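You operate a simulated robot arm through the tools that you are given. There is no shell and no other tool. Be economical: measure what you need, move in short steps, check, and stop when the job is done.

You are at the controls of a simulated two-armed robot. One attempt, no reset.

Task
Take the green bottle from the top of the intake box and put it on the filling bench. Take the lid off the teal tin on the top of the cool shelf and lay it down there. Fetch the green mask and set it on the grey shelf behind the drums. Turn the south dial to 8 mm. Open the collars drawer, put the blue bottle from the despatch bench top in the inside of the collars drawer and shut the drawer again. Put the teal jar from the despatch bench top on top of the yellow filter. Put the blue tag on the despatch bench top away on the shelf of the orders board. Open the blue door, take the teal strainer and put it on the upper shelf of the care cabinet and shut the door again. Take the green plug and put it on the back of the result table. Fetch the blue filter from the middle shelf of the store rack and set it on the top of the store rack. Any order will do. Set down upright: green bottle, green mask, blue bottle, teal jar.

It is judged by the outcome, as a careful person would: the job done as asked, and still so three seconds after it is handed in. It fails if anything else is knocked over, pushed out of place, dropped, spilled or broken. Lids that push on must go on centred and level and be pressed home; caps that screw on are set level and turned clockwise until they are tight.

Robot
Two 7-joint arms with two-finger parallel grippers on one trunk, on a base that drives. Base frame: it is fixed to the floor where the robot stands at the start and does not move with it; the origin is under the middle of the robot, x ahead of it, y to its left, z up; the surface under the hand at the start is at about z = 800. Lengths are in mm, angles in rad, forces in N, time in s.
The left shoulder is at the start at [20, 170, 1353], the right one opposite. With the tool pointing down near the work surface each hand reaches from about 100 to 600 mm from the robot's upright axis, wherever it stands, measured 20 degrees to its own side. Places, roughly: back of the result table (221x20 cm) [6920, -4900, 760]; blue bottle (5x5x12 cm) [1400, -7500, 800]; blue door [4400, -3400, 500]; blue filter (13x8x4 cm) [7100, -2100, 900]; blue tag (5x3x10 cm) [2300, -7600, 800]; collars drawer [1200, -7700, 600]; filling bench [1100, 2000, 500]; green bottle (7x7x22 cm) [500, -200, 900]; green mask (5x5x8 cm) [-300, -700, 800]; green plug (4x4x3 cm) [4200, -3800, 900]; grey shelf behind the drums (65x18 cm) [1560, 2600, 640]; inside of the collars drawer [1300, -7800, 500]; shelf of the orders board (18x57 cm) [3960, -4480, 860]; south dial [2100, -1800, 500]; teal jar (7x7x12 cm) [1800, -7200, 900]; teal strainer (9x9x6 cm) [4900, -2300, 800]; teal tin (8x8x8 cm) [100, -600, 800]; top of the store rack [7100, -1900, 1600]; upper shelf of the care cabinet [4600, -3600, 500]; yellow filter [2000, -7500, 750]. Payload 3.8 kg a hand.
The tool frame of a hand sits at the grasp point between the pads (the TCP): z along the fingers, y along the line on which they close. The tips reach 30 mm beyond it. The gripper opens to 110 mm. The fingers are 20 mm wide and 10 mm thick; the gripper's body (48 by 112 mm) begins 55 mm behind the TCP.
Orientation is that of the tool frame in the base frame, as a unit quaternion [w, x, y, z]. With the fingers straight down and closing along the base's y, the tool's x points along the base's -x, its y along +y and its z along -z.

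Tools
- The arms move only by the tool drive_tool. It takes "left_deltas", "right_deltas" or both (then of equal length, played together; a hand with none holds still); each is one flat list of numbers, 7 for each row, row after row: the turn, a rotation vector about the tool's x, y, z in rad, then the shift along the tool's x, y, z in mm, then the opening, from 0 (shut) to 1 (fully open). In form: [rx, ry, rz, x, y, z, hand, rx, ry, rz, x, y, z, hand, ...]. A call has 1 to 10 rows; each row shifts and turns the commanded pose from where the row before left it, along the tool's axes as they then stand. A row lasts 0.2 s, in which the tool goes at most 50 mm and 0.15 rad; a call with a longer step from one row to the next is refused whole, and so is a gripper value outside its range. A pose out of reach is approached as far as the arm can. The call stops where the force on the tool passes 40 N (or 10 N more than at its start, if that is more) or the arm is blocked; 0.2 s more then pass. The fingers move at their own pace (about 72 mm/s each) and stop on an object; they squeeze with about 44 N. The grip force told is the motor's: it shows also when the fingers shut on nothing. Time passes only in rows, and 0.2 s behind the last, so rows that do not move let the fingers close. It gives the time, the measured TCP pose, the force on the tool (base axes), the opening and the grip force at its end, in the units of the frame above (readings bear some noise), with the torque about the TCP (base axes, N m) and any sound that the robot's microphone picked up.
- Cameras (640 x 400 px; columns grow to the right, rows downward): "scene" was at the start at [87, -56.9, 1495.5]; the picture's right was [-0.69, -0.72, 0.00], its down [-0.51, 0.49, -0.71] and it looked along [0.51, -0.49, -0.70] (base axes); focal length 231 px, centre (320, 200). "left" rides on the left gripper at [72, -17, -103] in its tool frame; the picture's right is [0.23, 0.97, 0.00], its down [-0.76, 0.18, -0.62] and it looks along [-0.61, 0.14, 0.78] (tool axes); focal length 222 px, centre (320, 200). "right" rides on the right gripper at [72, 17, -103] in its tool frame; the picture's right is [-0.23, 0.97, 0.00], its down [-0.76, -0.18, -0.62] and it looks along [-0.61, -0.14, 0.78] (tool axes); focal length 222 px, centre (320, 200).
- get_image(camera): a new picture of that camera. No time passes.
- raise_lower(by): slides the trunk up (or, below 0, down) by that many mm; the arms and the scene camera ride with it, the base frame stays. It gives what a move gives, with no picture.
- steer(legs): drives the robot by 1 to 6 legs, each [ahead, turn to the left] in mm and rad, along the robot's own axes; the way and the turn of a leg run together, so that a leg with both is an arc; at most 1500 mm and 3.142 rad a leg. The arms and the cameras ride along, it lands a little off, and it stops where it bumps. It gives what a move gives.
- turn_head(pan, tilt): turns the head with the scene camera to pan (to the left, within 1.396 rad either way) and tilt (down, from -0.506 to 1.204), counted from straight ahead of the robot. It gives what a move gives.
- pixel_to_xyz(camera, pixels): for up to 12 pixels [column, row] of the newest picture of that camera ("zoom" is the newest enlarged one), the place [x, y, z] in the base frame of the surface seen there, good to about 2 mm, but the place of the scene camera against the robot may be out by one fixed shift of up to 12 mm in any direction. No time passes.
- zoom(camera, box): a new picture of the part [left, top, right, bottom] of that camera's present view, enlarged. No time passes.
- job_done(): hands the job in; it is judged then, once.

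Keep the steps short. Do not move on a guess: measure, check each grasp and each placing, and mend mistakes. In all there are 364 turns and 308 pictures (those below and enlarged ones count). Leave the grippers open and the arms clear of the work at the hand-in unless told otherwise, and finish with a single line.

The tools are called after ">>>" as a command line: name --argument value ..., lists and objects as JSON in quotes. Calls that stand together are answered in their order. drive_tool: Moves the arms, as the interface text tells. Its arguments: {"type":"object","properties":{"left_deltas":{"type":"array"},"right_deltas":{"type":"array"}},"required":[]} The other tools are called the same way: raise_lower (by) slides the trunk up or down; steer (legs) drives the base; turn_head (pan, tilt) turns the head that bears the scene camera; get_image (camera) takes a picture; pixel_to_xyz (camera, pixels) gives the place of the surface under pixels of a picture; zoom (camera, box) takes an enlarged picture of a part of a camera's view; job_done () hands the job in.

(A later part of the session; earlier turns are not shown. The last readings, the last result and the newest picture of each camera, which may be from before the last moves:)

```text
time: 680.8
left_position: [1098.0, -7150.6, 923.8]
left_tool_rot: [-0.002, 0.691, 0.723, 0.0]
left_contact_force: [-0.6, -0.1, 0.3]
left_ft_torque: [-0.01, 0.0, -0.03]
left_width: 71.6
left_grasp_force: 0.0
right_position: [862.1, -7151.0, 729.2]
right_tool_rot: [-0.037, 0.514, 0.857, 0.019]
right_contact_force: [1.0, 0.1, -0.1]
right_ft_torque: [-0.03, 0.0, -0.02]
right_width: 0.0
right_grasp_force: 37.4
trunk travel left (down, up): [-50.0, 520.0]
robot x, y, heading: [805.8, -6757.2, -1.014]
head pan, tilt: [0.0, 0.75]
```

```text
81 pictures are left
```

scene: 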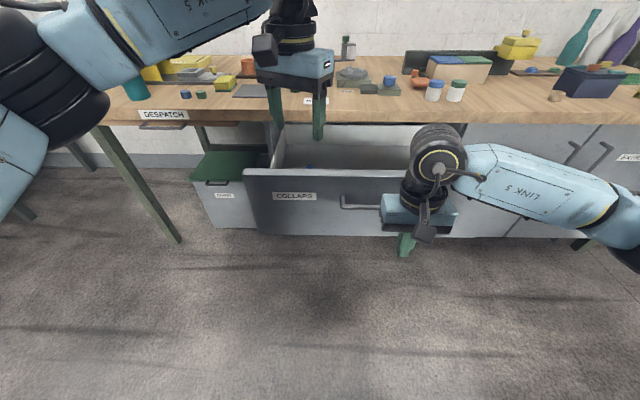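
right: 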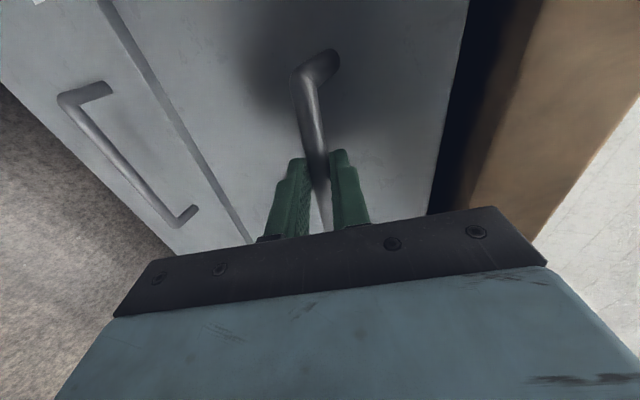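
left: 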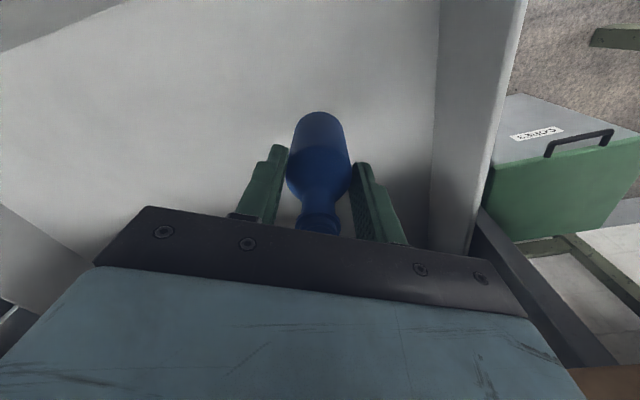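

I lower the hand to z 689 to press on the handle bar (its body then stays below the bench top), and drive up to it.

>>> drive_tool --right_deltas '[-0.005, -0.083, 0, 0, 0, 20, 0, 0, 0, 0, 0, 0, 20, 0]'

>>> steer --legs '[[150, 0]]'

>>> drive_tool --right_deltas '[0, 0, 0, -6, 0, 0, 0, 0, 0, 0, -6, 0, 0, 0, 0, 0, 0, -6, 0, 0, 0, 0, 0, 0, -6, 0, 0, 0, 0, 0, 0, -6, 0, 0, 0]'

>>> get_image --camera "scene"

```text
time: 681.4
left_position: [1098.9, -7150.3, 923.1]
left_tool_rot: [-0.002, 0.69, 0.723, -0.001]
left_contact_force: [-0.1, 0.5, -0.5]
left_ft_torque: [-0.01, 0.02, -0.03]
left_width: 71.4
left_grasp_force: 0.0
right_position: [861.6, -7146.8, 690.4]
right_tool_rot: [0.001, 0.515, 0.857, 0.0]
right_contact_force: [-0.4, 0.7, 0.5]
right_ft_torque: [-0.05, -0.01, -0.02]
right_width: 0.0
right_grasp_force: 37.9
trunk travel left (down, up): [-50.0, 520.0]
robot x, y, heading: [804.8, -6757.0, -1.023]
head pan, tilt: [0.0, 0.75]
```

```text
time: 682.7
left_position: [1172.8, -7277.6, 922.9]
left_tool_rot: [-0.002, 0.691, 0.722, 0.0]
left_contact_force: [-0.3, 1.2, -0.3]
left_ft_torque: [0.01, -0.03, -0.01]
left_width: 71.4
left_grasp_force: 0.1
right_position: [936.7, -7273.0, 689.6]
right_tool_rot: [0.0, 0.517, 0.856, 0.0]
right_contact_force: [0.1, 0.3, -0.2]
right_ft_torque: [0.02, 0.01, 0.01]
right_width: 0.0
right_grasp_force: 37.8
trunk travel left (down, up): [-50.0, 520.0]
robot x, y, heading: [884.6, -6877.3, -1.015]
head pan, tilt: [0.0, 0.75]
```

```text
time: 683.9
left_position: [1173.9, -7275.7, 924.4]
left_tool_rot: [-0.001, 0.692, 0.722, 0.0]
left_contact_force: [0.0, 0.0, 0.4]
left_ft_torque: [0.0, 0.0, 0.01]
left_width: 71.4
left_grasp_force: 0.0
right_position: [951.1, -7301.9, 689.7]
right_tool_rot: [0.0, 0.518, 0.856, -0.001]
right_contact_force: [0.1, -0.1, 0.2]
right_ft_torque: [-0.03, 0.0, 0.0]
right_width: 0.0
right_grasp_force: 37.4
trunk travel left (down, up): [-50.0, 520.0]
robot x, y, heading: [889.5, -6880.7, -1.022]
head pan, tilt: [0.0, 0.75]
```

```text
80 pictures are left
```

scene: 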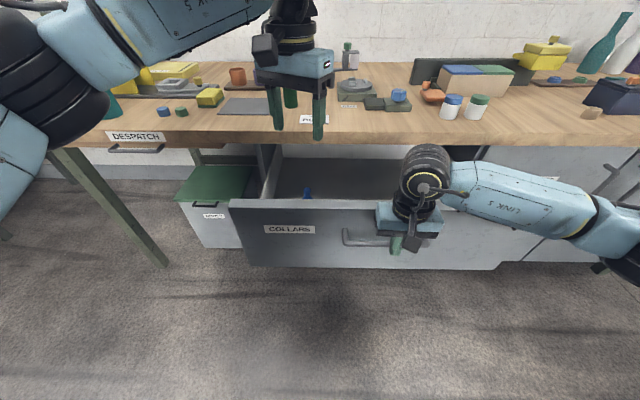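

Contact is soft. I push on with the arm in even steps.

>>> drive_tool --right_deltas '[0, 0, 0, -8, 0, 0, 0, 0, 0, 0, -10, 0, 0, 0, 0, 0, 0, -13, 0, 0, 0, 0, 0, 0, -15, 0, 0, 0, 0, 0, 0, -15, 0, 0, 0, 0, 0, 0, -15, 0, 0, 0, 0, 0, 0, -15, 0, 0, 0, 0, 0, 0, -13, 0, 0, 0, 0, 0, 0, -10, 0, 0, 0, 0, 0, 0, -6, 0, 0, 0]'

>>> get_image --camera "scene"

```text
time: 686.1
left_position: [1173.7, -7277.5, 923.1]
left_tool_rot: [0.0, 0.691, 0.723, 0.0]
left_contact_force: [-0.4, -0.1, -0.1]
left_ft_torque: [0.01, 0.02, 0.02]
left_width: 71.5
left_grasp_force: 0.0
right_position: [1007.1, -7407.4, 690.5]
right_tool_rot: [0.001, 0.518, 0.856, -0.001]
right_contact_force: [-0.7, 1.5, -0.2]
right_ft_torque: [0.07, -0.01, 0.02]
right_width: 0.0
right_grasp_force: 37.4
trunk travel left (down, up): [-50.0, 520.0]
robot x, y, heading: [884.1, -6878.9, -1.027]
head pan, tilt: [0.0, 0.75]
```

```text
79 pictures are left
```

scene: 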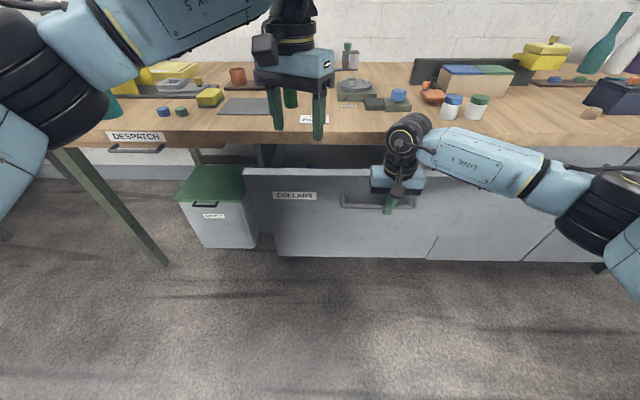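

>>> steer --legs '[[50, 0], [50, 0]]'

>>> drive_tool --right_deltas '[0, 0, 0, -5, 0, 0, 0, 0, 0, 0, -5, 0, 0, 0, 0, 0, 0, -5, 0, 0, 0, 0, 0, 0, -5, 0, 0, 0, 0, 0, 0, -5, 0, 0, 0, 0, 0, 0, -5, 0, 0, 0, 0, 0, 0, -5, 0, 0, 0, 0, 0, 0, -5, 0, 0, 0, 0, 0, 0, -5, 0, 0, 0, 0, 0, 0, -5, 0, 0, 0]'

>>> get_image --camera "scene"

```text
time: 687.6
left_position: [1226.0, -7363.7, 923.6]
left_tool_rot: [-0.001, 0.692, 0.722, -0.001]
left_contact_force: [0.3, -0.4, 0.1]
left_ft_torque: [0.02, 0.0, 0.0]
left_width: 71.6
left_grasp_force: 0.1
right_position: [1059.7, -7493.4, 690.0]
right_tool_rot: [0.0, 0.517, 0.856, -0.001]
right_contact_force: [-0.2, 0.2, 0.1]
right_ft_torque: [-0.03, 0.0, -0.02]
right_width: 0.0
right_grasp_force: 38.2
trunk travel left (down, up): [-50.0, 520.0]
robot x, y, heading: [938.9, -6966.2, -1.023]
head pan, tilt: [0.0, 0.75]
```

```text
time: 689.2
left_position: [1223.4, -7361.9, 924.7]
left_tool_rot: [0.0, 0.692, 0.722, 0.0]
left_contact_force: [-0.4, 0.4, 0.0]
left_ft_torque: [-0.01, -0.03, -0.01]
left_width: 71.5
left_grasp_force: 0.0
right_position: [1072.1, -7518.3, 690.9]
right_tool_rot: [-0.005, 0.514, 0.858, 0.002]
right_contact_force: [-14.1, 16.4, 8.3]
right_ft_torque: [-1.86, -1.6, 0.16]
right_width: 0.0
right_grasp_force: 37.9
trunk travel left (down, up): [-50.0, 520.0]
robot x, y, heading: [937.6, -6963.0, -1.022]
head pan, tilt: [0.0, 0.75]
stopped in row 7 (right hand): the force on the tool passed its limit at 48 N (the readings are from after the stop); the commanded pose is now the measured one
```

```text
78 pictures are left
```

scene: 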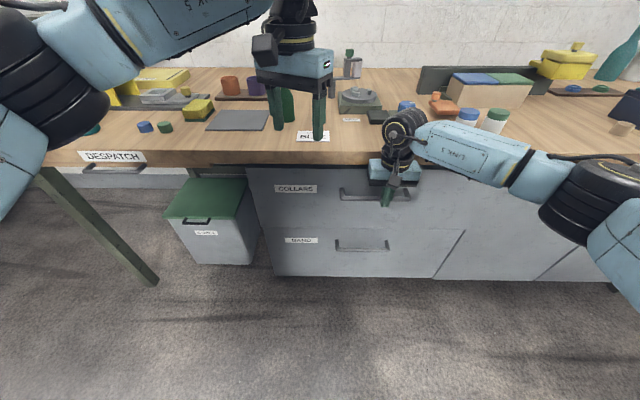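

>>> pixel_to_xyz --camera "scene" --pixels '[[280, 210], [330, 215], [280, 255], [330, 255], [310, 185]]'

```text
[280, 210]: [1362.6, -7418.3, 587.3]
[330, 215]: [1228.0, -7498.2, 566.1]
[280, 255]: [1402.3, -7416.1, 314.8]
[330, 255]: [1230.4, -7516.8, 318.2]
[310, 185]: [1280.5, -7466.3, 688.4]
```

The collars face is still 17 mm proud: the box on the hand met the bench edge. I lower the hand 45 mm and push again.

>>> drive_tool --right_deltas '[0, 0, 0, 8, 0, 0, 0, 0, 0, 0, 0, 0, 25, 0, 0, 0, 0, 0, 0, 22, 0, 0, 0, 0, -6, 0, 0, 0, 0, 0, 0, -4, 0, 0, 0, 0, 0, 0, -4, 0, 0, 0, 0, 0, 0, -4, 0, 0, 0, 0, 0, 0, -4, 0, 0, 0, 0, 0, 0, -4, 0, 0, 0, 0, 0, 0, -4, 0, 0, 0]'

>>> get_image --camera "scene"

>>> pixel_to_xyz --camera "scene" --pixels '[[280, 210], [330, 215], [280, 255], [330, 255], [310, 185]]'

```text
time: 691.4
left_position: [1216.8, -7353.0, 930.6]
left_tool_rot: [0.007, 0.692, 0.721, -0.001]
left_contact_force: [0.1, 0.2, 0.2]
left_ft_torque: [0.02, -0.02, -0.02]
left_width: 71.4
left_grasp_force: 0.0
right_position: [1076.5, -7525.4, 641.0]
right_tool_rot: [-0.008, 0.509, 0.861, 0.001]
right_contact_force: [1.2, 0.7, -1.0]
right_ft_torque: [0.01, -0.02, 0.04]
right_width: 0.0
right_grasp_force: 37.3
trunk travel left (down, up): [-50.0, 520.0]
robot x, y, heading: [935.3, -6959.4, -1.023]
head pan, tilt: [0.0, 0.75]
```

```text
77 pictures are left
```

scene: 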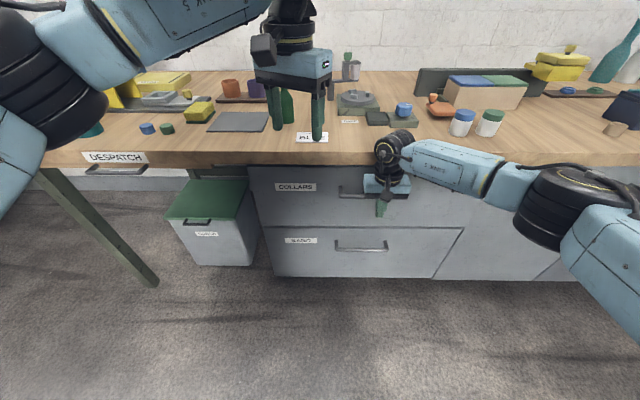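

```text
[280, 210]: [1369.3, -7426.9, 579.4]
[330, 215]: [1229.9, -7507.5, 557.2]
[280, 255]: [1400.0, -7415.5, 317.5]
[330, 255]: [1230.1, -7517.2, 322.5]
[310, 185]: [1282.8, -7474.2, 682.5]
```

About 8 mm more.

>>> drive_tool --right_deltas '[0, 0, 0, -4, 0, 0, 0, 0, 0, 0, -4, 0, 0, 0, 0, 0, 0, -4, 0, 0, 0, 0, 0, 0, -4, 0, 0, 0, 0, 0, 0, -3, 0, 0, 0, 0, 0, 0, -3, 0, 0, 0]'

>>> get_image --camera "scene"

>>> pixel_to_xyz --camera "scene" --pixels '[[280, 210], [330, 215], [280, 255], [330, 255], [310, 185]]'

```text
time: 693.0
left_position: [1208.0, -7337.8, 933.5]
left_tool_rot: [0.009, 0.693, 0.721, -0.002]
left_contact_force: [0.1, 0.0, -0.2]
left_ft_torque: [-0.01, -0.03, 0.02]
left_width: 71.5
left_grasp_force: 0.1
right_position: [1077.3, -7520.9, 641.8]
right_tool_rot: [-0.013, 0.501, 0.866, 0.004]
right_contact_force: [0.1, 0.0, -0.4]
right_ft_torque: [0.0, -0.01, 0.01]
right_width: 0.2
right_grasp_force: 37.3
trunk travel left (down, up): [-50.0, 520.0]
robot x, y, heading: [929.2, -6951.4, -1.036]
head pan, tilt: [0.0, 0.75]
stopped in row 6 (right hand): the arm was blocked; the commanded pose is now the measured one
```

```text
76 pictures are left
```

scene: 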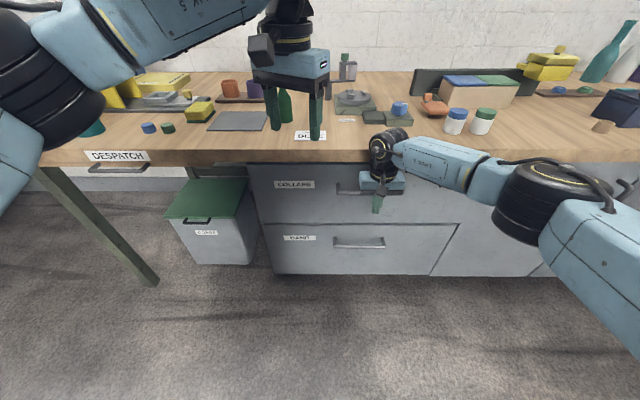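

```text
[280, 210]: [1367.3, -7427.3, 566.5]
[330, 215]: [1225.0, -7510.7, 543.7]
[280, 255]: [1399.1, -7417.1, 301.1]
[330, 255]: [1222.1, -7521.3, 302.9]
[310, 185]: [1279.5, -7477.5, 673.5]
```

>>> pixel_to_xyz --camera "scene" --pixels '[[530, 180], [500, 210], [460, 165], [420, 160], [375, 185], [560, 170]]'

>>> get_image --camera "right"

```text
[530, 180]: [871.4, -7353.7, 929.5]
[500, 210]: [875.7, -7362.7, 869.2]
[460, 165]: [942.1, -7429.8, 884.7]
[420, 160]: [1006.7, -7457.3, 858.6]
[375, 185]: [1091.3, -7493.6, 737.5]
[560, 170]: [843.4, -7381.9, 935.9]
```

```text
75 pictures are left
```

right: 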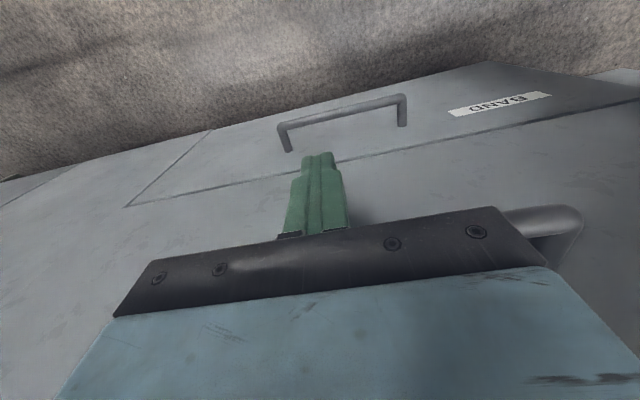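

The wrist met the bench edge. I back off, tilt the hand forward 0.6 rad so that the wrist stays back, and push once more.

>>> drive_tool --right_deltas '[0, 0, 0, 30, 0, 0, 0, 0, 0, 0, 30, 0, 0, 0, 0, -0.15, 0, 0, 0, 0, 0, 0, -0.15, 0, 0, 0, 0, 0, 0, -0.15, 0, 0, 0, 0, 0, 0, -0.15, 0, 0, 0, 0, 0, 0, 0, 0, -15, 0, 10, 0, 0, 0, 0, -12, 0, 8, 0, 0, 0, 0, -5, 0, 3.4, 0, 0, 0, 0, -5, 0, 3.4, 0]'

>>> drive_tool --right_deltas '[0, 0, 0, -4, 0, 2.8, 0, 0, 0, 0, -4, 0, 2.8, 0, 0, 0, 0, -4, 0, 2.8, 0, 0, 0, 0, -4, 0, 2.8, 0, 0, 0, 0, -4, 0, 2.8, 0, 0, 0, 0, -4, 0, 2.8, 0, 0, 0, 0, -4, 0, 2.8, 0, 0, 0, 0, -4, 0, 2.8, 0]'

>>> get_image --camera "scene"

>>> pixel_to_xyz --camera "scene" --pixels '[[280, 210], [330, 215], [280, 255], [330, 255], [310, 190]]'

```text
time: 695.2
left_position: [1218.8, -7352.3, 924.0]
left_tool_rot: [-0.001, 0.692, 0.722, 0.001]
left_contact_force: [-0.6, -0.5, -0.4]
left_ft_torque: [0.02, 0.01, -0.03]
left_width: 71.2
left_grasp_force: 0.1
right_position: [1078.4, -7521.5, 628.1]
right_tool_rot: [0.235, 0.481, 0.833, -0.142]
right_contact_force: [0.3, 1.2, 0.4]
right_ft_torque: [0.04, -0.02, -0.01]
right_width: 0.2
right_grasp_force: 37.4
trunk travel left (down, up): [-50.0, 520.0]
robot x, y, heading: [930.4, -6952.3, -1.027]
head pan, tilt: [0.0, 0.75]
```

```text
time: 697.0
left_position: [1217.6, -7351.0, 924.1]
left_tool_rot: [0.001, 0.692, 0.722, -0.001]
left_contact_force: [-0.8, -0.8, -0.5]
left_ft_torque: [0.02, 0.0, 0.04]
left_width: 71.6
left_grasp_force: 0.0
right_position: [1095.7, -7551.6, 625.7]
right_tool_rot: [0.233, 0.481, 0.833, -0.14]
right_contact_force: [-7.5, 12.1, -2.1]
right_ft_torque: [-0.54, -0.28, 0.09]
right_width: 0.1
right_grasp_force: 37.5
trunk travel left (down, up): [-50.0, 520.0]
robot x, y, heading: [931.8, -6953.2, -1.029]
head pan, tilt: [0.0, 0.75]
```

```text
74 pictures are left
```

scene: 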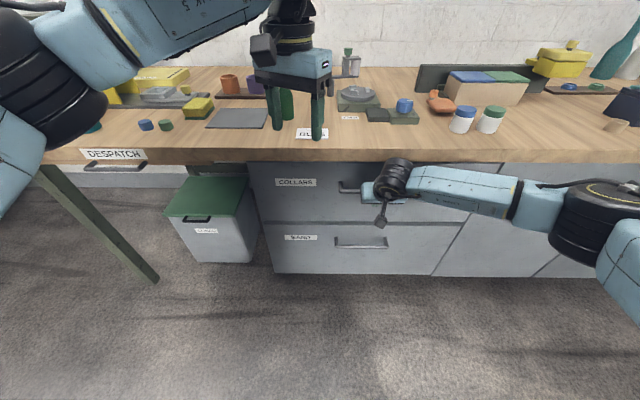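

```text
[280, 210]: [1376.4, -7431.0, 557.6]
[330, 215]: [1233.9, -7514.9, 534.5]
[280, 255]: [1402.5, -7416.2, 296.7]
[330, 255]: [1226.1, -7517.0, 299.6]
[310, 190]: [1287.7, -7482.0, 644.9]
```

The drawer is shut (face n -7076). I withdraw and straighten the right hand, raise the trunk, and drive round to the bench's east end.

>>> drive_tool --right_deltas '[0, 0, 0, 30, 0, -20, 0, 0, 0, 0, 40, 0, -28, 0, 0, 0, 0, 40, 0, -28, 0, 0, 0.15, 0, 0, 0, 0, 0.5, 0, 0.15, 0, 0, 0, 0, 1, 0, 0.15, 0, 0, 0, 0, 1, 0, 0.15, 0, 0, 0, 0, 1, 0, 0, 0, 0, 0, -40, 1, 0, 0, 0, 0, 0, -40, 1]'

>>> raise_lower --by 400

>>> steer --legs '[[-60, 0], [0, 1.57], [1130, 0], [0, -1.57], [700, 0], [0, -1.1]]'

>>> turn_head --pan 0.0 --tilt 0.8

>>> get_image --camera "scene"

```text
time: 699.0
left_position: [1219.7, -7351.7, 923.4]
left_tool_rot: [-0.002, 0.692, 0.722, 0.001]
left_contact_force: [0.9, -0.3, 0.7]
left_ft_torque: [0.02, 0.04, 0.0]
left_width: 71.6
left_grasp_force: 0.0
right_position: [1030.4, -7440.0, 711.4]
right_tool_rot: [-0.023, 0.503, 0.864, 0.007]
right_contact_force: [0.4, 0.2, 0.6]
right_ft_torque: [-0.01, -0.01, 0.01]
right_width: 109.9
right_grasp_force: 0.0
trunk travel left (down, up): [-50.0, 520.0]
robot x, y, heading: [930.5, -6954.9, -1.023]
head pan, tilt: [0.0, 0.75]
```

```text
time: 702.8
left_position: [1220.1, -7352.4, 1323.6]
left_tool_rot: [-0.001, 0.692, 0.722, 0.0]
left_contact_force: [0.0, 0.1, 0.4]
left_ft_torque: [-0.02, -0.02, 0.0]
left_width: 71.7
left_grasp_force: 0.1
right_position: [1032.2, -7439.7, 1111.8]
right_tool_rot: [-0.023, 0.503, 0.864, 0.006]
right_contact_force: [-0.8, -0.8, -0.6]
right_ft_torque: [0.01, 0.0, 0.01]
right_width: 109.9
right_grasp_force: 0.1
trunk travel left (down, up): [-450.0, 120.0]
robot x, y, heading: [929.5, -6952.1, -1.031]
head pan, tilt: [0.0, 0.75]
```

```text
time: 719.3
left_position: [2413.7, -7198.1, 1322.1]
left_tool_rot: [-0.001, 0.701, 0.714, 0.0]
left_contact_force: [0.8, 0.1, 0.4]
left_ft_torque: [-0.01, 0.03, 0.05]
left_width: 71.5
left_grasp_force: 0.0
right_position: [2223.8, -7280.3, 1110.1]
right_tool_rot: [-0.023, 0.515, 0.857, 0.007]
right_contact_force: [-0.2, -0.8, 0.7]
right_ft_torque: [0.03, -0.01, -0.01]
right_width: 109.8
right_grasp_force: 0.0
trunk travel left (down, up): [-450.0, 120.0]
robot x, y, heading: [2131.2, -6793.1, -1.058]
head pan, tilt: [0.0, 0.75]
stopped in leg 5: the robot was blocked; the commanded pose is now the measured one
```

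```text
time: 720.0
left_position: [2411.2, -7193.9, 1323.9]
left_tool_rot: [-0.001, 0.702, 0.712, -0.002]
left_contact_force: [-0.1, -0.1, -0.1]
left_ft_torque: [0.01, 0.03, -0.05]
left_width: 71.3
left_grasp_force: 0.0
right_position: [2221.9, -7276.8, 1113.3]
right_tool_rot: [-0.021, 0.515, 0.857, 0.006]
right_contact_force: [-0.7, 0.7, 0.0]
right_ft_torque: [-0.03, 0.02, -0.01]
right_width: 110.2
right_grasp_force: 0.1
trunk travel left (down, up): [-450.0, 120.0]
robot x, y, heading: [2135.7, -6785.0, -1.054]
head pan, tilt: [0.0, 0.799]
```

```text
73 pictures are left
```

scene: 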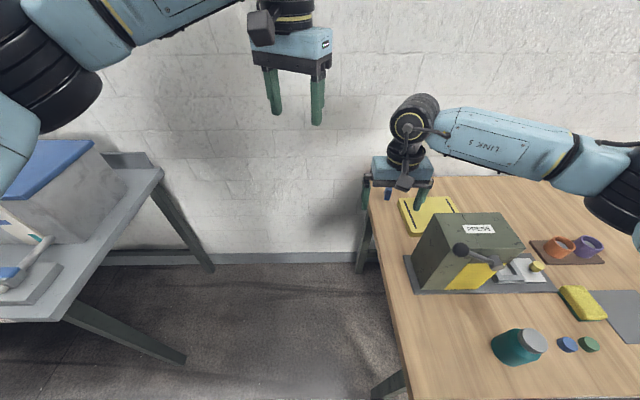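

>>> pixel_to_xyz --camera "scene" --pixels '[[395, 300], [375, 200], [408, 390], [385, 385], [165, 180], [210, 265], [185, 355], [515, 345], [430, 210], [388, 193], [350, 300], [440, 230]]'

```text
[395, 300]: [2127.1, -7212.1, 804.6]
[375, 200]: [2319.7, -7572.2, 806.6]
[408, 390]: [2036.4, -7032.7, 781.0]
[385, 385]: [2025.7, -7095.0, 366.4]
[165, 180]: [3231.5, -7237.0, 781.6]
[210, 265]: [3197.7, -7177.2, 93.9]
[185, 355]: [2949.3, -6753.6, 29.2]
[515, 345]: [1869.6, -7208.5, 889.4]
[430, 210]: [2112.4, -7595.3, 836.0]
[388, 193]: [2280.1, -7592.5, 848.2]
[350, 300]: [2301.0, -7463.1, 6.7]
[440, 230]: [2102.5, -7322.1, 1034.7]
```

The gap between bench and result table is 925 mm wide; I was too near the bench corner. I back up, aim for its middle, and turn to face the jar.

>>> steer --legs '[[-120, 0], [0, 0.22], [464, 0], [0, -1.85]]'

>>> get_image --camera "scene"

```text
time: 728.9
left_position: [1964.7, -7275.2, 1324.2]
left_tool_rot: [-0.001, 1.0, -0.023, 0.0]
left_contact_force: [0.4, 0.2, 0.3]
left_ft_torque: [0.04, 0.02, 0.02]
left_width: 71.5
left_grasp_force: 0.2
right_position: [1894.4, -7079.9, 1112.0]
right_tool_rot: [-0.009, 0.977, 0.212, 0.02]
right_contact_force: [-0.1, 0.3, 0.0]
right_ft_torque: [0.01, 0.01, 0.01]
right_width: 110.0
right_grasp_force: 0.1
trunk travel left (down, up): [-450.0, 120.0]
robot x, y, heading: [2388.8, -7025.9, -2.692]
head pan, tilt: [0.0, 0.799]
```

```text
72 pictures are left
```

scene: 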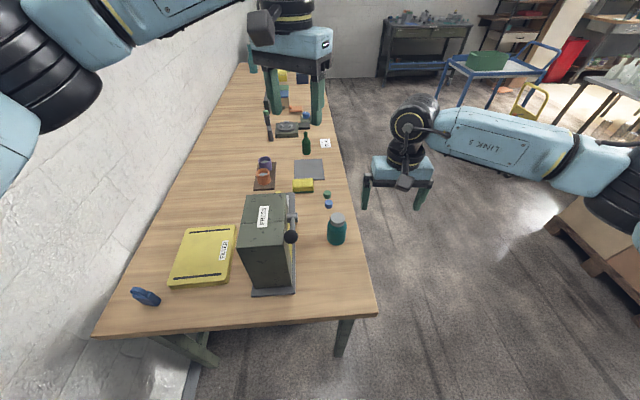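

Facing the bench end now; the jar is at (337,228). The right hand goes over it.

>>> drive_tool --right_deltas '[-0.009, -0.043, 0, 0, 0, 0, 0.9, 0, 0, 0, -27, 34.3, 0, 0.9, 0, 0, 0, -27, 34.3, 0, 0.9, 0, 0, 0, -27, 34.3, 0, 0.9, 0, 0, 0, 0, 0, 40, 0.9]'

>>> get_image --camera "right"

```text
time: 730.0
left_position: [1962.7, -7273.8, 1323.8]
left_tool_rot: [0.0, 1.0, -0.023, 0.0]
left_contact_force: [-1.3, 0.1, -0.6]
left_ft_torque: [-0.04, -0.03, 0.0]
left_width: 71.5
left_grasp_force: 0.0
right_position: [1858.4, -7204.2, 1072.7]
right_tool_rot: [-0.002, 0.977, 0.213, 0.0]
right_contact_force: [-0.2, 0.0, 0.2]
right_ft_torque: [-0.02, -0.03, 0.01]
right_width: 98.9
right_grasp_force: 0.0
trunk travel left (down, up): [-450.0, 120.0]
robot x, y, heading: [2389.0, -7022.4, -2.689]
head pan, tilt: [0.0, 0.799]
```

```text
71 pictures are left
```

right: 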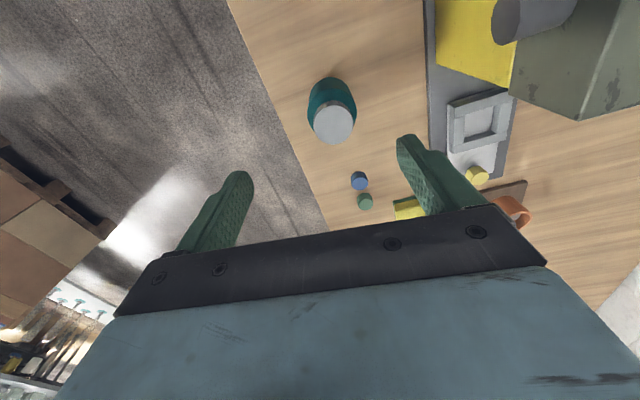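

>>> pixel_to_xyz --camera "right" --pixels '[[333, 123], [315, 123], [352, 123], [333, 106], [333, 140], [313, 95], [352, 95], [420, 60], [360, 181]]'

```text
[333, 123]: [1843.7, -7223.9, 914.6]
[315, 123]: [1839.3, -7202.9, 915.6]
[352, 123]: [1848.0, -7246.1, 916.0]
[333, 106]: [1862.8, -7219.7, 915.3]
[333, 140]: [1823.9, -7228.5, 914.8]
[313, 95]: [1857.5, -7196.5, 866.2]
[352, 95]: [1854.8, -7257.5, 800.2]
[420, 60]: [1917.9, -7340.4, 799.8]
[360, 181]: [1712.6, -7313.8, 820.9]
```

Lid centre (1844,-7224), top z 915. I centre and go down to z 866, then close on the body.

>>> drive_tool --right_deltas '[0, 0, 0, -21.8, 12.4, 25, 0.9, 0, 0, 0, 0, 0, 48, 0.9, 0, 0, 0, 0, 0, 48, 0.9, 0, 0, 0, 0, 0, 48, 0.9, 0, 0, 0, 0, 0, 38, 0.9, 0, 0, 0, 0, 0, 0, 0.5, 0, 0, 0, 0, 0, 0, 0.5, 0, 0, 0, 0, 0, 0, 0.5]'

>>> get_image --camera "right"

```text
time: 731.9
left_position: [1965.7, -7274.7, 1323.9]
left_tool_rot: [-0.001, 1.0, -0.022, 0.0]
left_contact_force: [0.4, 0.8, -0.6]
left_ft_torque: [0.01, -0.03, -0.02]
left_width: 71.6
left_grasp_force: 0.0
right_position: [1865.9, -7206.4, 887.3]
right_tool_rot: [-0.002, 0.977, 0.213, 0.001]
right_contact_force: [0.8, -0.5, -0.1]
right_ft_torque: [-0.03, 0.01, 0.02]
right_width: 55.3
right_grasp_force: 0.7
right hand out of reach, approached as far as the arm can: row 4, 5
trunk travel left (down, up): [-450.0, 120.0]
robot x, y, heading: [2389.2, -7023.8, -2.685]
head pan, tilt: [0.0, 0.799]
```

```text
70 pictures are left
```

right: 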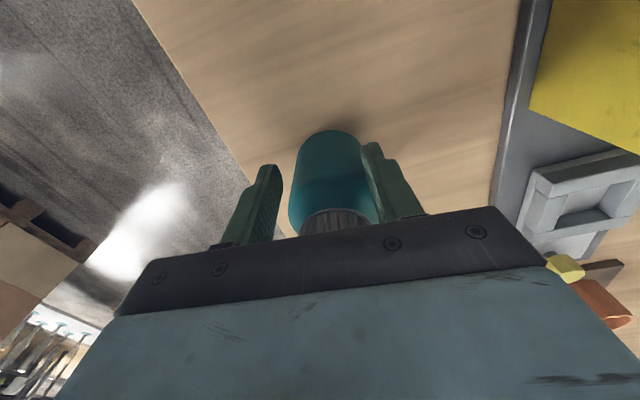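

Short by 22 mm of reach. I reopen, rise, lower the trunk 170 mm, and try again.

>>> drive_tool --right_deltas '[0, 0, 0, 0, 0, 0, 0.9, 0, 0, 0, 0, 0, 0, 0.9, 0, 0, 0, 0, 0, -45, 0.9, 0, 0, 0, 0, 0, -45, 0.9, 0, 0, 0, 0, 0, -45, 0.9, 0, 0, 0, 0, 0, -45, 0.9]'

>>> raise_lower --by -120

>>> get_image --camera "right"

```text
time: 733.2
left_position: [1965.1, -7274.7, 1324.1]
left_tool_rot: [-0.001, 1.0, -0.023, 0.0]
left_contact_force: [-0.9, -0.8, -0.1]
left_ft_torque: [0.0, 0.03, 0.01]
left_width: 71.7
left_grasp_force: 0.1
right_position: [1866.7, -7212.3, 1065.5]
right_tool_rot: [0.0, 0.977, 0.214, -0.001]
right_contact_force: [-0.4, 0.3, 0.3]
right_ft_torque: [0.01, 0.01, -0.03]
right_width: 98.9
right_grasp_force: 0.0
trunk travel left (down, up): [-450.0, 120.0]
robot x, y, heading: [2387.4, -7020.8, -2.684]
head pan, tilt: [0.0, 0.799]
```

```text
time: 734.8
left_position: [1965.9, -7274.4, 1205.4]
left_tool_rot: [0.0, 1.0, -0.022, -0.001]
left_contact_force: [-0.2, 0.0, -0.1]
left_ft_torque: [-0.03, -0.03, 0.0]
left_width: 71.3
left_grasp_force: 0.0
right_position: [1866.7, -7212.7, 944.4]
right_tool_rot: [-0.001, 0.977, 0.213, 0.0]
right_contact_force: [-0.3, -1.0, -1.1]
right_ft_torque: [0.02, 0.0, -0.02]
right_width: 98.7
right_grasp_force: 0.1
trunk travel left (down, up): [-330.0, 240.0]
robot x, y, heading: [2387.6, -7020.3, -2.691]
head pan, tilt: [0.0, 0.799]
```

```text
69 pictures are left
```

right: 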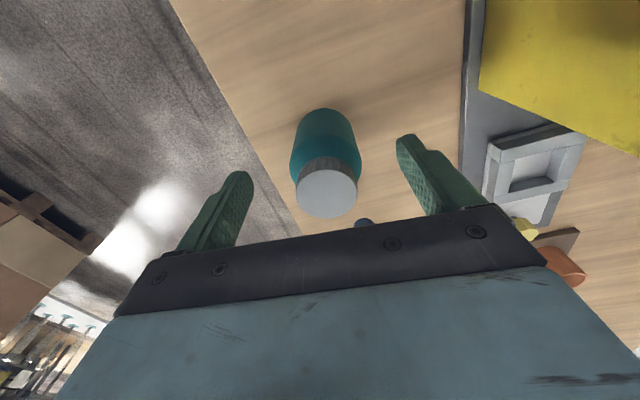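

>>> pixel_to_xyz --camera "right" --pixels '[[327, 195], [300, 190], [354, 190], [327, 173], [327, 214]]'

```text
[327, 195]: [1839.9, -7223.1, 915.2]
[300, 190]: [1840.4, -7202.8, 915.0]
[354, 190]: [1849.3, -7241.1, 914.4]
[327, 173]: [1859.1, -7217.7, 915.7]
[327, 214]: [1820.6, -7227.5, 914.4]
```

>>> drive_tool --right_deltas '[0, 0, 0, -27.5, -1.5, 0, 0.9, 0, 0, 0, 0, 0, 40, 0.9, 0, 0, 0, 0, 0, 36, 0.9, 0, 0, 0, 0, 0, 0, 0.9]'

>>> get_image --camera "right"

```text
time: 735.8
left_position: [1964.5, -7275.0, 1204.2]
left_tool_rot: [-0.001, 1.0, -0.023, 0.0]
left_contact_force: [-0.7, 0.6, -0.9]
left_ft_torque: [0.01, 0.02, 0.01]
left_width: 71.6
left_grasp_force: 0.1
right_position: [1840.3, -7222.8, 867.6]
right_tool_rot: [-0.001, 0.977, 0.213, -0.001]
right_contact_force: [0.6, -1.0, 1.1]
right_ft_torque: [-0.04, 0.02, 0.0]
right_width: 99.2
right_grasp_force: 0.1
trunk travel left (down, up): [-330.0, 240.0]
robot x, y, heading: [2385.4, -7019.9, -2.69]
head pan, tilt: [0.0, 0.799]
```

```text
68 pictures are left
```

right: 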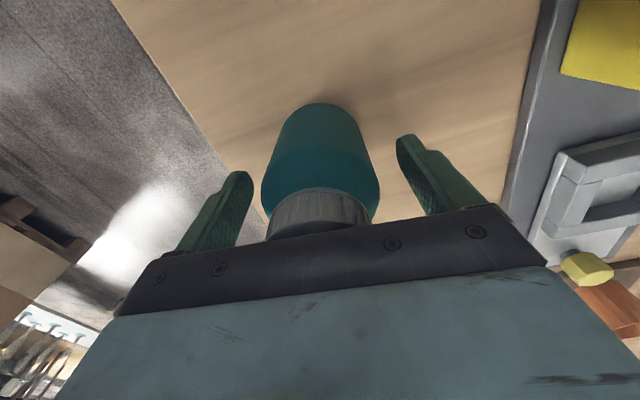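

The jar's body is centred between the pads. Close and lift.

>>> drive_tool --right_deltas '[0, 0, 0, 0, 0, 0, 0.5, 0, 0, 0, 0, 0, 0, 0.4, 0, 0, 0, 0, 0, 0, 0.4, 0, 0, 0, 0, 0, -15, 0.4, 0, 0, 0, 0, 0, -40, 0.4, 0, 0, 0, 0, 0, -45, 0.4, 0, 0, 0, 0, 0, -45, 0.4, 0, 0, 0, 20, 0, -40, 0.4, 0, 0, 0, 35, 0, -20, 0.4, 0, 0, 0, 35, 0, -20, 0.4]'

>>> raise_lower --by 120

>>> get_image --camera "scene"

```text
time: 738.0
left_position: [1966.3, -7272.3, 1207.2]
left_tool_rot: [-0.002, 1.0, -0.029, 0.003]
left_contact_force: [34.1, 5.3, 14.6]
left_ft_torque: [0.79, -0.38, -1.59]
left_width: 75.4
left_grasp_force: 3.8
right_position: [1917.0, -7184.1, 1096.8]
right_tool_rot: [-0.004, 0.979, 0.204, -0.003]
right_contact_force: [-33.9, -6.2, -17.8]
right_ft_torque: [1.18, -2.53, -1.71]
right_width: 63.5
right_grasp_force: 43.6
trunk travel left (down, up): [-330.0, 240.0]
robot x, y, heading: [2387.3, -7027.1, -2.687]
head pan, tilt: [0.0, 0.799]
```

```text
time: 738.4
left_position: [1966.5, -7271.5, 1214.1]
left_tool_rot: [-0.003, 1.0, -0.028, 0.003]
left_contact_force: [3.2, 2.1, -0.9]
left_ft_torque: [-0.01, -0.02, -0.14]
left_width: 72.5
left_grasp_force: 1.3
right_position: [1915.6, -7184.4, 1104.1]
right_tool_rot: [-0.004, 0.979, 0.203, -0.001]
right_contact_force: [-2.8, -1.6, -2.3]
right_ft_torque: [0.17, -0.3, -0.19]
right_width: 63.3
right_grasp_force: 44.1
trunk travel left (down, up): [-338.0, 232.0]
robot x, y, heading: [2388.1, -7018.8, -2.69]
head pan, tilt: [0.0, 0.799]
stopped: the force on the tool passed its limit at 50 N (the readings are from after the stop); the commanded pose is now the measured one
```

```text
67 pictures are left
```

scene: 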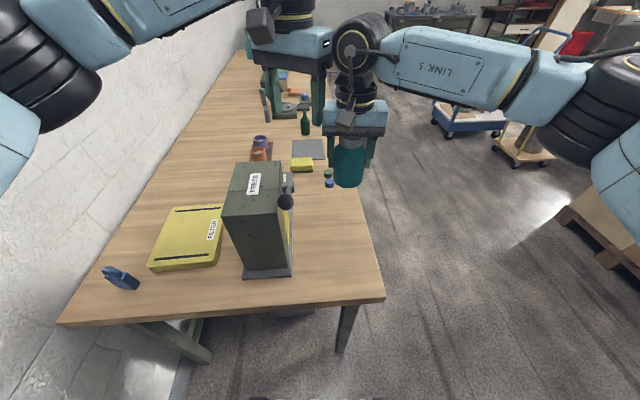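

The two hands touched each other in the air; the jar is still held (63 mm). I move the left hand up and back out of the way.

>>> drive_tool --left_deltas '[0, 0, 0, 0, 20, -30, 0.65, 0, 0, 0, 10, 20, -40, 0.65, 0, 0, 0, 30, 10, -35, 0.65, 0, 0, 0, 35, 0, -30, 0.65, 0, 0, 0, 40, 0, -20, 0.65, 0, 0, 0, 40, 0, 0, 0.65]'

>>> raise_lower --by 112

>>> get_image --camera "right"

```text
time: 739.8
left_position: [2116.7, -7336.8, 1368.7]
left_tool_rot: [-0.002, 1.0, -0.029, 0.003]
left_contact_force: [0.0, -0.2, 0.3]
left_ft_torque: [0.02, 0.01, 0.01]
left_width: 71.3
left_grasp_force: 0.0
right_position: [1918.0, -7185.1, 1105.1]
right_tool_rot: [-0.004, 0.979, 0.204, -0.001]
right_contact_force: [0.5, 1.3, -1.4]
right_ft_torque: [0.03, -0.01, 0.02]
right_width: 63.3
right_grasp_force: 43.9
trunk travel left (down, up): [-338.0, 232.0]
robot x, y, heading: [2386.5, -7023.4, -2.686]
head pan, tilt: [0.0, 0.799]
```

```text
time: 741.2
left_position: [2115.5, -7334.3, 1481.0]
left_tool_rot: [-0.002, 1.0, -0.028, 0.003]
left_contact_force: [0.4, 0.3, 0.0]
left_ft_torque: [0.01, 0.02, -0.01]
left_width: 71.4
left_grasp_force: 0.1
right_position: [1916.8, -7184.8, 1217.2]
right_tool_rot: [-0.005, 0.979, 0.205, -0.001]
right_contact_force: [-0.6, -0.5, -2.6]
right_ft_torque: [0.01, 0.02, -0.01]
right_width: 63.5
right_grasp_force: 44.3
trunk travel left (down, up): [-450.0, 120.0]
robot x, y, heading: [2386.9, -7022.9, -2.687]
head pan, tilt: [0.0, 0.799]
```

```text
66 pictures are left
```

right: 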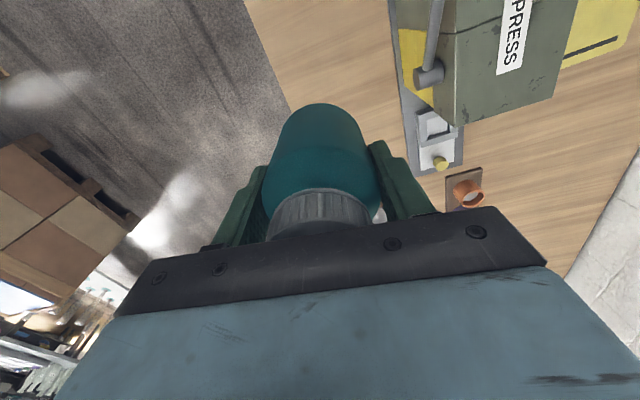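

>>> pixel_to_xyz --camera "scene" --pixels '[[185, 240], [200, 225], [178, 209], [220, 207], [152, 266], [213, 262], [205, 250], [165, 250]]'

```text
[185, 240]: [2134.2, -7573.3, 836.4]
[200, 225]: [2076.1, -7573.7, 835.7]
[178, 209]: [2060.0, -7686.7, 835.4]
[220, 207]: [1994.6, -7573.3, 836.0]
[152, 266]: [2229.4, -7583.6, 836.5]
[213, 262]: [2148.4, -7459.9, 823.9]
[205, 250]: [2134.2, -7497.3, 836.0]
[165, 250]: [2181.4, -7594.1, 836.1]
```

Filter centre about (2108,-7576), top z 831. I turn the robot 0.9 rad left to face it.

>>> steer --legs '[[0, 0.9]]'

>>> get_image --camera "right"

```text
time: 743.9
left_position: [2458.4, -7430.2, 1480.8]
left_tool_rot: [-0.004, 0.915, 0.405, 0.002]
left_contact_force: [-0.3, 0.0, 0.2]
left_ft_torque: [0.0, -0.03, 0.0]
left_width: 71.6
left_grasp_force: 0.1
right_position: [2216.0, -7488.5, 1216.3]
right_tool_rot: [-0.003, 0.796, 0.606, -0.002]
right_contact_force: [0.3, 0.5, -2.8]
right_ft_torque: [0.03, 0.0, -0.03]
right_width: 63.5
right_grasp_force: 43.6
trunk travel left (down, up): [-450.0, 120.0]
robot x, y, heading: [2387.2, -7022.2, -1.798]
head pan, tilt: [0.0, 0.799]
```

```text
65 pictures are left
```

right: 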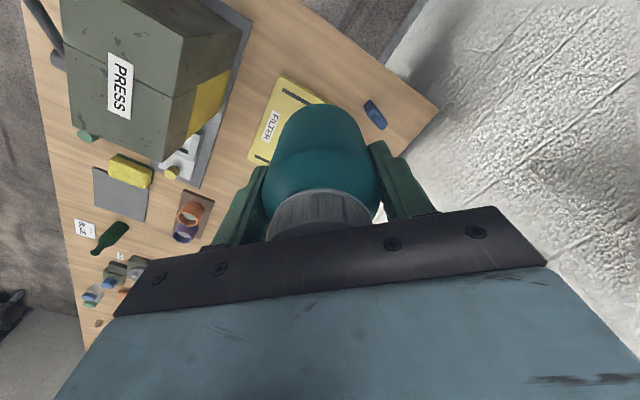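

>>> pixel_to_xyz --camera "right" --pixels '[[285, 82], [322, 98], [250, 160], [270, 125], [300, 92], [374, 115]]'

>>> drive_tool --right_deltas '[0, 0, 0, -36, -22, 0, 0.4, 0, 0, 0, -36, -22, 0, 0.4]'

>>> raise_lower --by -230

>>> get_image --camera "right"

>>> get_image --camera "scene"

```text
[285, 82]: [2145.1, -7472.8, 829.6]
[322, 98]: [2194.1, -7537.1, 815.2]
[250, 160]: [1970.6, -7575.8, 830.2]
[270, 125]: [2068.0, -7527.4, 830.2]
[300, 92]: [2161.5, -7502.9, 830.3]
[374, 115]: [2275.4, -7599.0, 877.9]
```

```text
time: 744.5
left_position: [2458.3, -7431.5, 1481.0]
left_tool_rot: [-0.004, 0.915, 0.404, 0.003]
left_contact_force: [0.2, 0.2, -0.8]
left_ft_torque: [-0.02, -0.02, 0.01]
left_width: 71.6
left_grasp_force: 0.0
right_position: [2156.5, -7550.8, 1215.5]
right_tool_rot: [-0.004, 0.796, 0.606, -0.003]
right_contact_force: [-0.3, -0.2, -2.8]
right_ft_torque: [-0.01, 0.01, -0.02]
right_width: 63.2
right_grasp_force: 44.2
trunk travel left (down, up): [-450.0, 120.0]
robot x, y, heading: [2388.1, -7021.9, -1.797]
head pan, tilt: [0.0, 0.799]
```

```text
time: 746.9
left_position: [2459.2, -7429.6, 1251.6]
left_tool_rot: [-0.004, 0.914, 0.405, 0.002]
left_contact_force: [-0.3, 0.2, 0.3]
left_ft_torque: [0.01, 0.02, 0.02]
left_width: 71.6
left_grasp_force: 0.1
right_position: [2155.3, -7549.7, 986.0]
right_tool_rot: [-0.003, 0.796, 0.605, -0.003]
right_contact_force: [0.0, -0.6, -2.3]
right_ft_torque: [0.02, 0.03, 0.01]
right_width: 63.4
right_grasp_force: 43.9
trunk travel left (down, up): [-220.0, 350.0]
robot x, y, heading: [2386.4, -7017.9, -1.805]
head pan, tilt: [0.0, 0.799]
```

```text
64 pictures are left
```

right: 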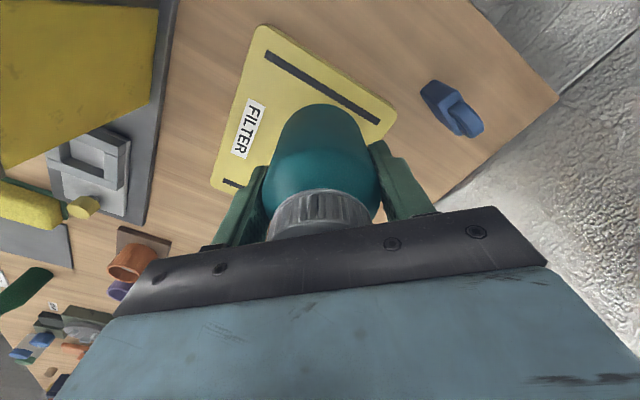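

```text
63 pictures are left
```

scene: 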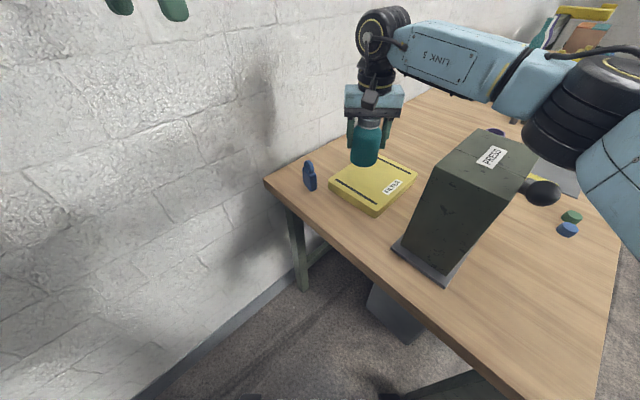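

The landing point (320,108) lies on the pad; I shift 15 mm further onto it and go down.

>>> drive_tool --right_deltas '[0, 0, 0, -14, -8, 0, 0.4, 0, 0, 0, 0, 0, 40, 0.4, 0, 0, 0, 0, 0, 30, 0.4, 0, 0, 0, 0, 0, 10, 0.4, 0, 0, 0, 0, 0, 3, 0.4, 0, 0, 0, 0, 0, 2, 0.4]'

>>> get_image --camera "right"

```text
time: 748.3
left_position: [2458.5, -7430.8, 1251.9]
left_tool_rot: [-0.004, 0.914, 0.405, 0.001]
left_contact_force: [-0.2, -0.1, 0.8]
left_ft_torque: [-0.01, 0.01, -0.02]
left_width: 71.4
left_grasp_force: 0.0
right_position: [2144.4, -7559.3, 900.6]
right_tool_rot: [-0.003, 0.796, 0.605, -0.002]
right_contact_force: [-0.4, 0.3, -1.8]
right_ft_torque: [-0.01, -0.01, 0.0]
right_width: 63.3
right_grasp_force: 44.3
trunk travel left (down, up): [-220.0, 350.0]
robot x, y, heading: [2388.4, -7019.8, -1.8]
head pan, tilt: [0.0, 0.799]
```

```text
62 pictures are left
```

right: 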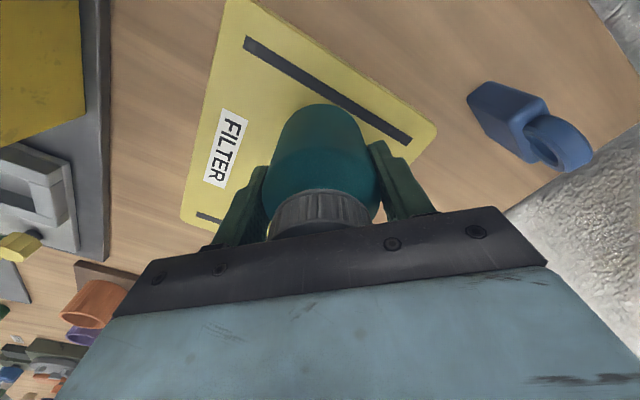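

>>> drive_tool --right_deltas '[0, 0, 0, 0, 0, 2, 0.4, 0, 0, 0, 0, 0, 1.5, 0.4, 0, 0, 0, 0, 0, 1, 0.4]'

```text
time: 749.1
left_position: [2458.0, -7428.5, 1251.5]
left_tool_rot: [-0.004, 0.915, 0.404, 0.002]
left_contact_force: [0.0, 0.6, 0.6]
left_ft_torque: [0.0, 0.0, 0.01]
left_width: 71.3
left_grasp_force: 0.1
right_position: [2144.5, -7560.3, 897.8]
right_tool_rot: [-0.003, 0.796, 0.605, -0.002]
right_contact_force: [0.8, 3.1, 7.7]
right_ft_torque: [0.14, -0.26, 0.04]
right_width: 63.0
right_grasp_force: 44.0
trunk travel left (down, up): [-220.0, 350.0]
robot x, y, heading: [2386.6, -7023.7, -1.801]
head pan, tilt: [0.0, 0.799]
```

It touches (8 N). Release and rise straight up.

>>> drive_tool --right_deltas '[0, 0, 0, 0, 0, -0.5, 0.85, 0, 0, 0, 0, 0, 0, 0.85, 0, 0, 0, 0, 0, -20, 0.85, 0, 0, 0, 0, 0, -45, 0.85, 0, 0, 0, 0, 0, -45, 0.85, 0, 0, 0, 0, 0, -45, 0.85]'

>>> raise_lower --by 230

>>> get_image --camera "scene"

```text
time: 750.5
left_position: [2458.9, -7430.6, 1251.0]
left_tool_rot: [-0.004, 0.915, 0.404, 0.003]
left_contact_force: [-0.2, 0.2, -0.4]
left_ft_torque: [0.0, 0.04, 0.02]
left_width: 71.5
left_grasp_force: 0.1
right_position: [2146.8, -7559.3, 1053.3]
right_tool_rot: [-0.003, 0.795, 0.606, -0.003]
right_contact_force: [-0.4, 0.3, -0.8]
right_ft_torque: [0.02, -0.02, 0.03]
right_width: 93.5
right_grasp_force: 0.0
trunk travel left (down, up): [-220.0, 350.0]
robot x, y, heading: [2386.8, -7022.8, -1.798]
head pan, tilt: [0.0, 0.799]
```

```text
time: 752.9
left_position: [2458.7, -7430.5, 1481.4]
left_tool_rot: [-0.004, 0.914, 0.405, 0.003]
left_contact_force: [0.3, 0.3, -0.3]
left_ft_torque: [-0.01, 0.02, 0.01]
left_width: 71.8
left_grasp_force: 0.0
right_position: [2145.4, -7560.0, 1282.0]
right_tool_rot: [-0.004, 0.796, 0.605, -0.003]
right_contact_force: [-0.7, 0.1, 0.2]
right_ft_torque: [-0.01, 0.0, 0.02]
right_width: 93.3
right_grasp_force: 0.0
trunk travel left (down, up): [-450.0, 120.0]
robot x, y, heading: [2390.4, -7023.9, -1.801]
head pan, tilt: [0.0, 0.799]
```

```text
61 pictures are left
```

scene: 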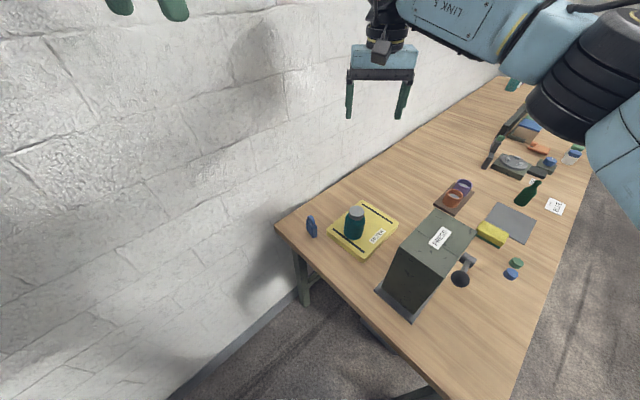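

The jar stands on the yellow filter. Next the blue tag at about (2277,-7597): I move the right hand over it and look.

>>> drive_tool --right_deltas '[0, 0, 0, 0, 45.7, 0, 0.85, 0, 0, 0, 0, 45.7, 0, 0.85, 0, 0, 0, 0, 45.7, 0, 0.85]'

>>> raise_lower --by -200

>>> get_image --camera "right"

>>> zoom --camera "right" --box '[240, 60, 400, 160]'

```text
time: 753.7
left_position: [2460.1, -7429.9, 1481.7]
left_tool_rot: [-0.004, 0.914, 0.405, 0.002]
left_contact_force: [1.2, 0.0, 0.2]
left_ft_torque: [0.04, 0.0, 0.0]
left_width: 71.7
left_grasp_force: 0.0
right_position: [2270.3, -7587.5, 1277.3]
right_tool_rot: [-0.003, 0.796, 0.605, -0.003]
right_contact_force: [0.6, 0.4, -0.6]
right_ft_torque: [0.0, -0.01, -0.01]
right_width: 93.5
right_grasp_force: 0.0
right hand out of reach, approached as far as the arm can: row 3
trunk travel left (down, up): [-450.0, 120.0]
robot x, y, heading: [2388.7, -7021.6, -1.795]
head pan, tilt: [0.0, 0.799]
```

```text
time: 755.9
left_position: [2458.6, -7429.6, 1281.7]
left_tool_rot: [-0.003, 0.914, 0.405, 0.003]
left_contact_force: [-0.1, 0.0, -0.3]
left_ft_torque: [0.02, 0.03, -0.02]
left_width: 71.6
left_grasp_force: 0.1
right_position: [2268.3, -7586.5, 1078.0]
right_tool_rot: [-0.004, 0.796, 0.605, -0.002]
right_contact_force: [-0.2, -0.7, -0.2]
right_ft_torque: [-0.01, 0.0, -0.01]
right_width: 93.4
right_grasp_force: 0.1
trunk travel left (down, up): [-250.0, 320.0]
robot x, y, heading: [2385.1, -7023.3, -1.797]
head pan, tilt: [0.0, 0.799]
```

```text
60 pictures are left
```

right: 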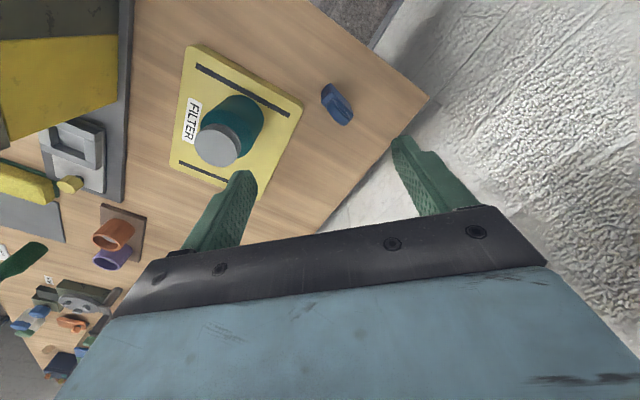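

```text
4.00 times, centred on (320, 110) of right
```

zoom: 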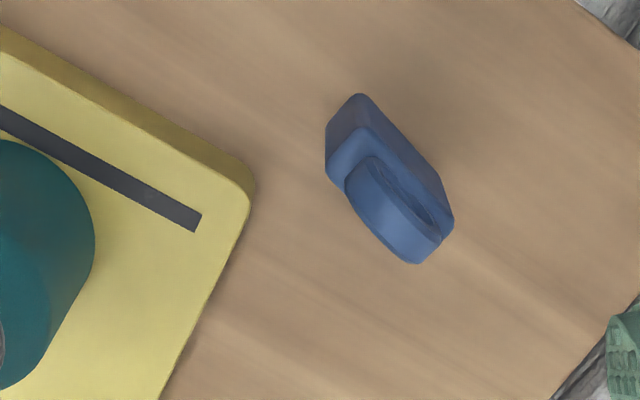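

>>> pixel_to_xyz --camera "zoom" --pixels '[[370, 200], [415, 250], [350, 150], [430, 200], [385, 155], [440, 225], [335, 160], [400, 225]]'

```text
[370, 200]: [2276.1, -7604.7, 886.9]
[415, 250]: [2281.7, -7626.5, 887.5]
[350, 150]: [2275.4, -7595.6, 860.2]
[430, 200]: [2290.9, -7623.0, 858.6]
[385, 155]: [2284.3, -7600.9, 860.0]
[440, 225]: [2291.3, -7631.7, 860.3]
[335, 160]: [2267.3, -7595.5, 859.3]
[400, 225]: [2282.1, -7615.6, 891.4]
```

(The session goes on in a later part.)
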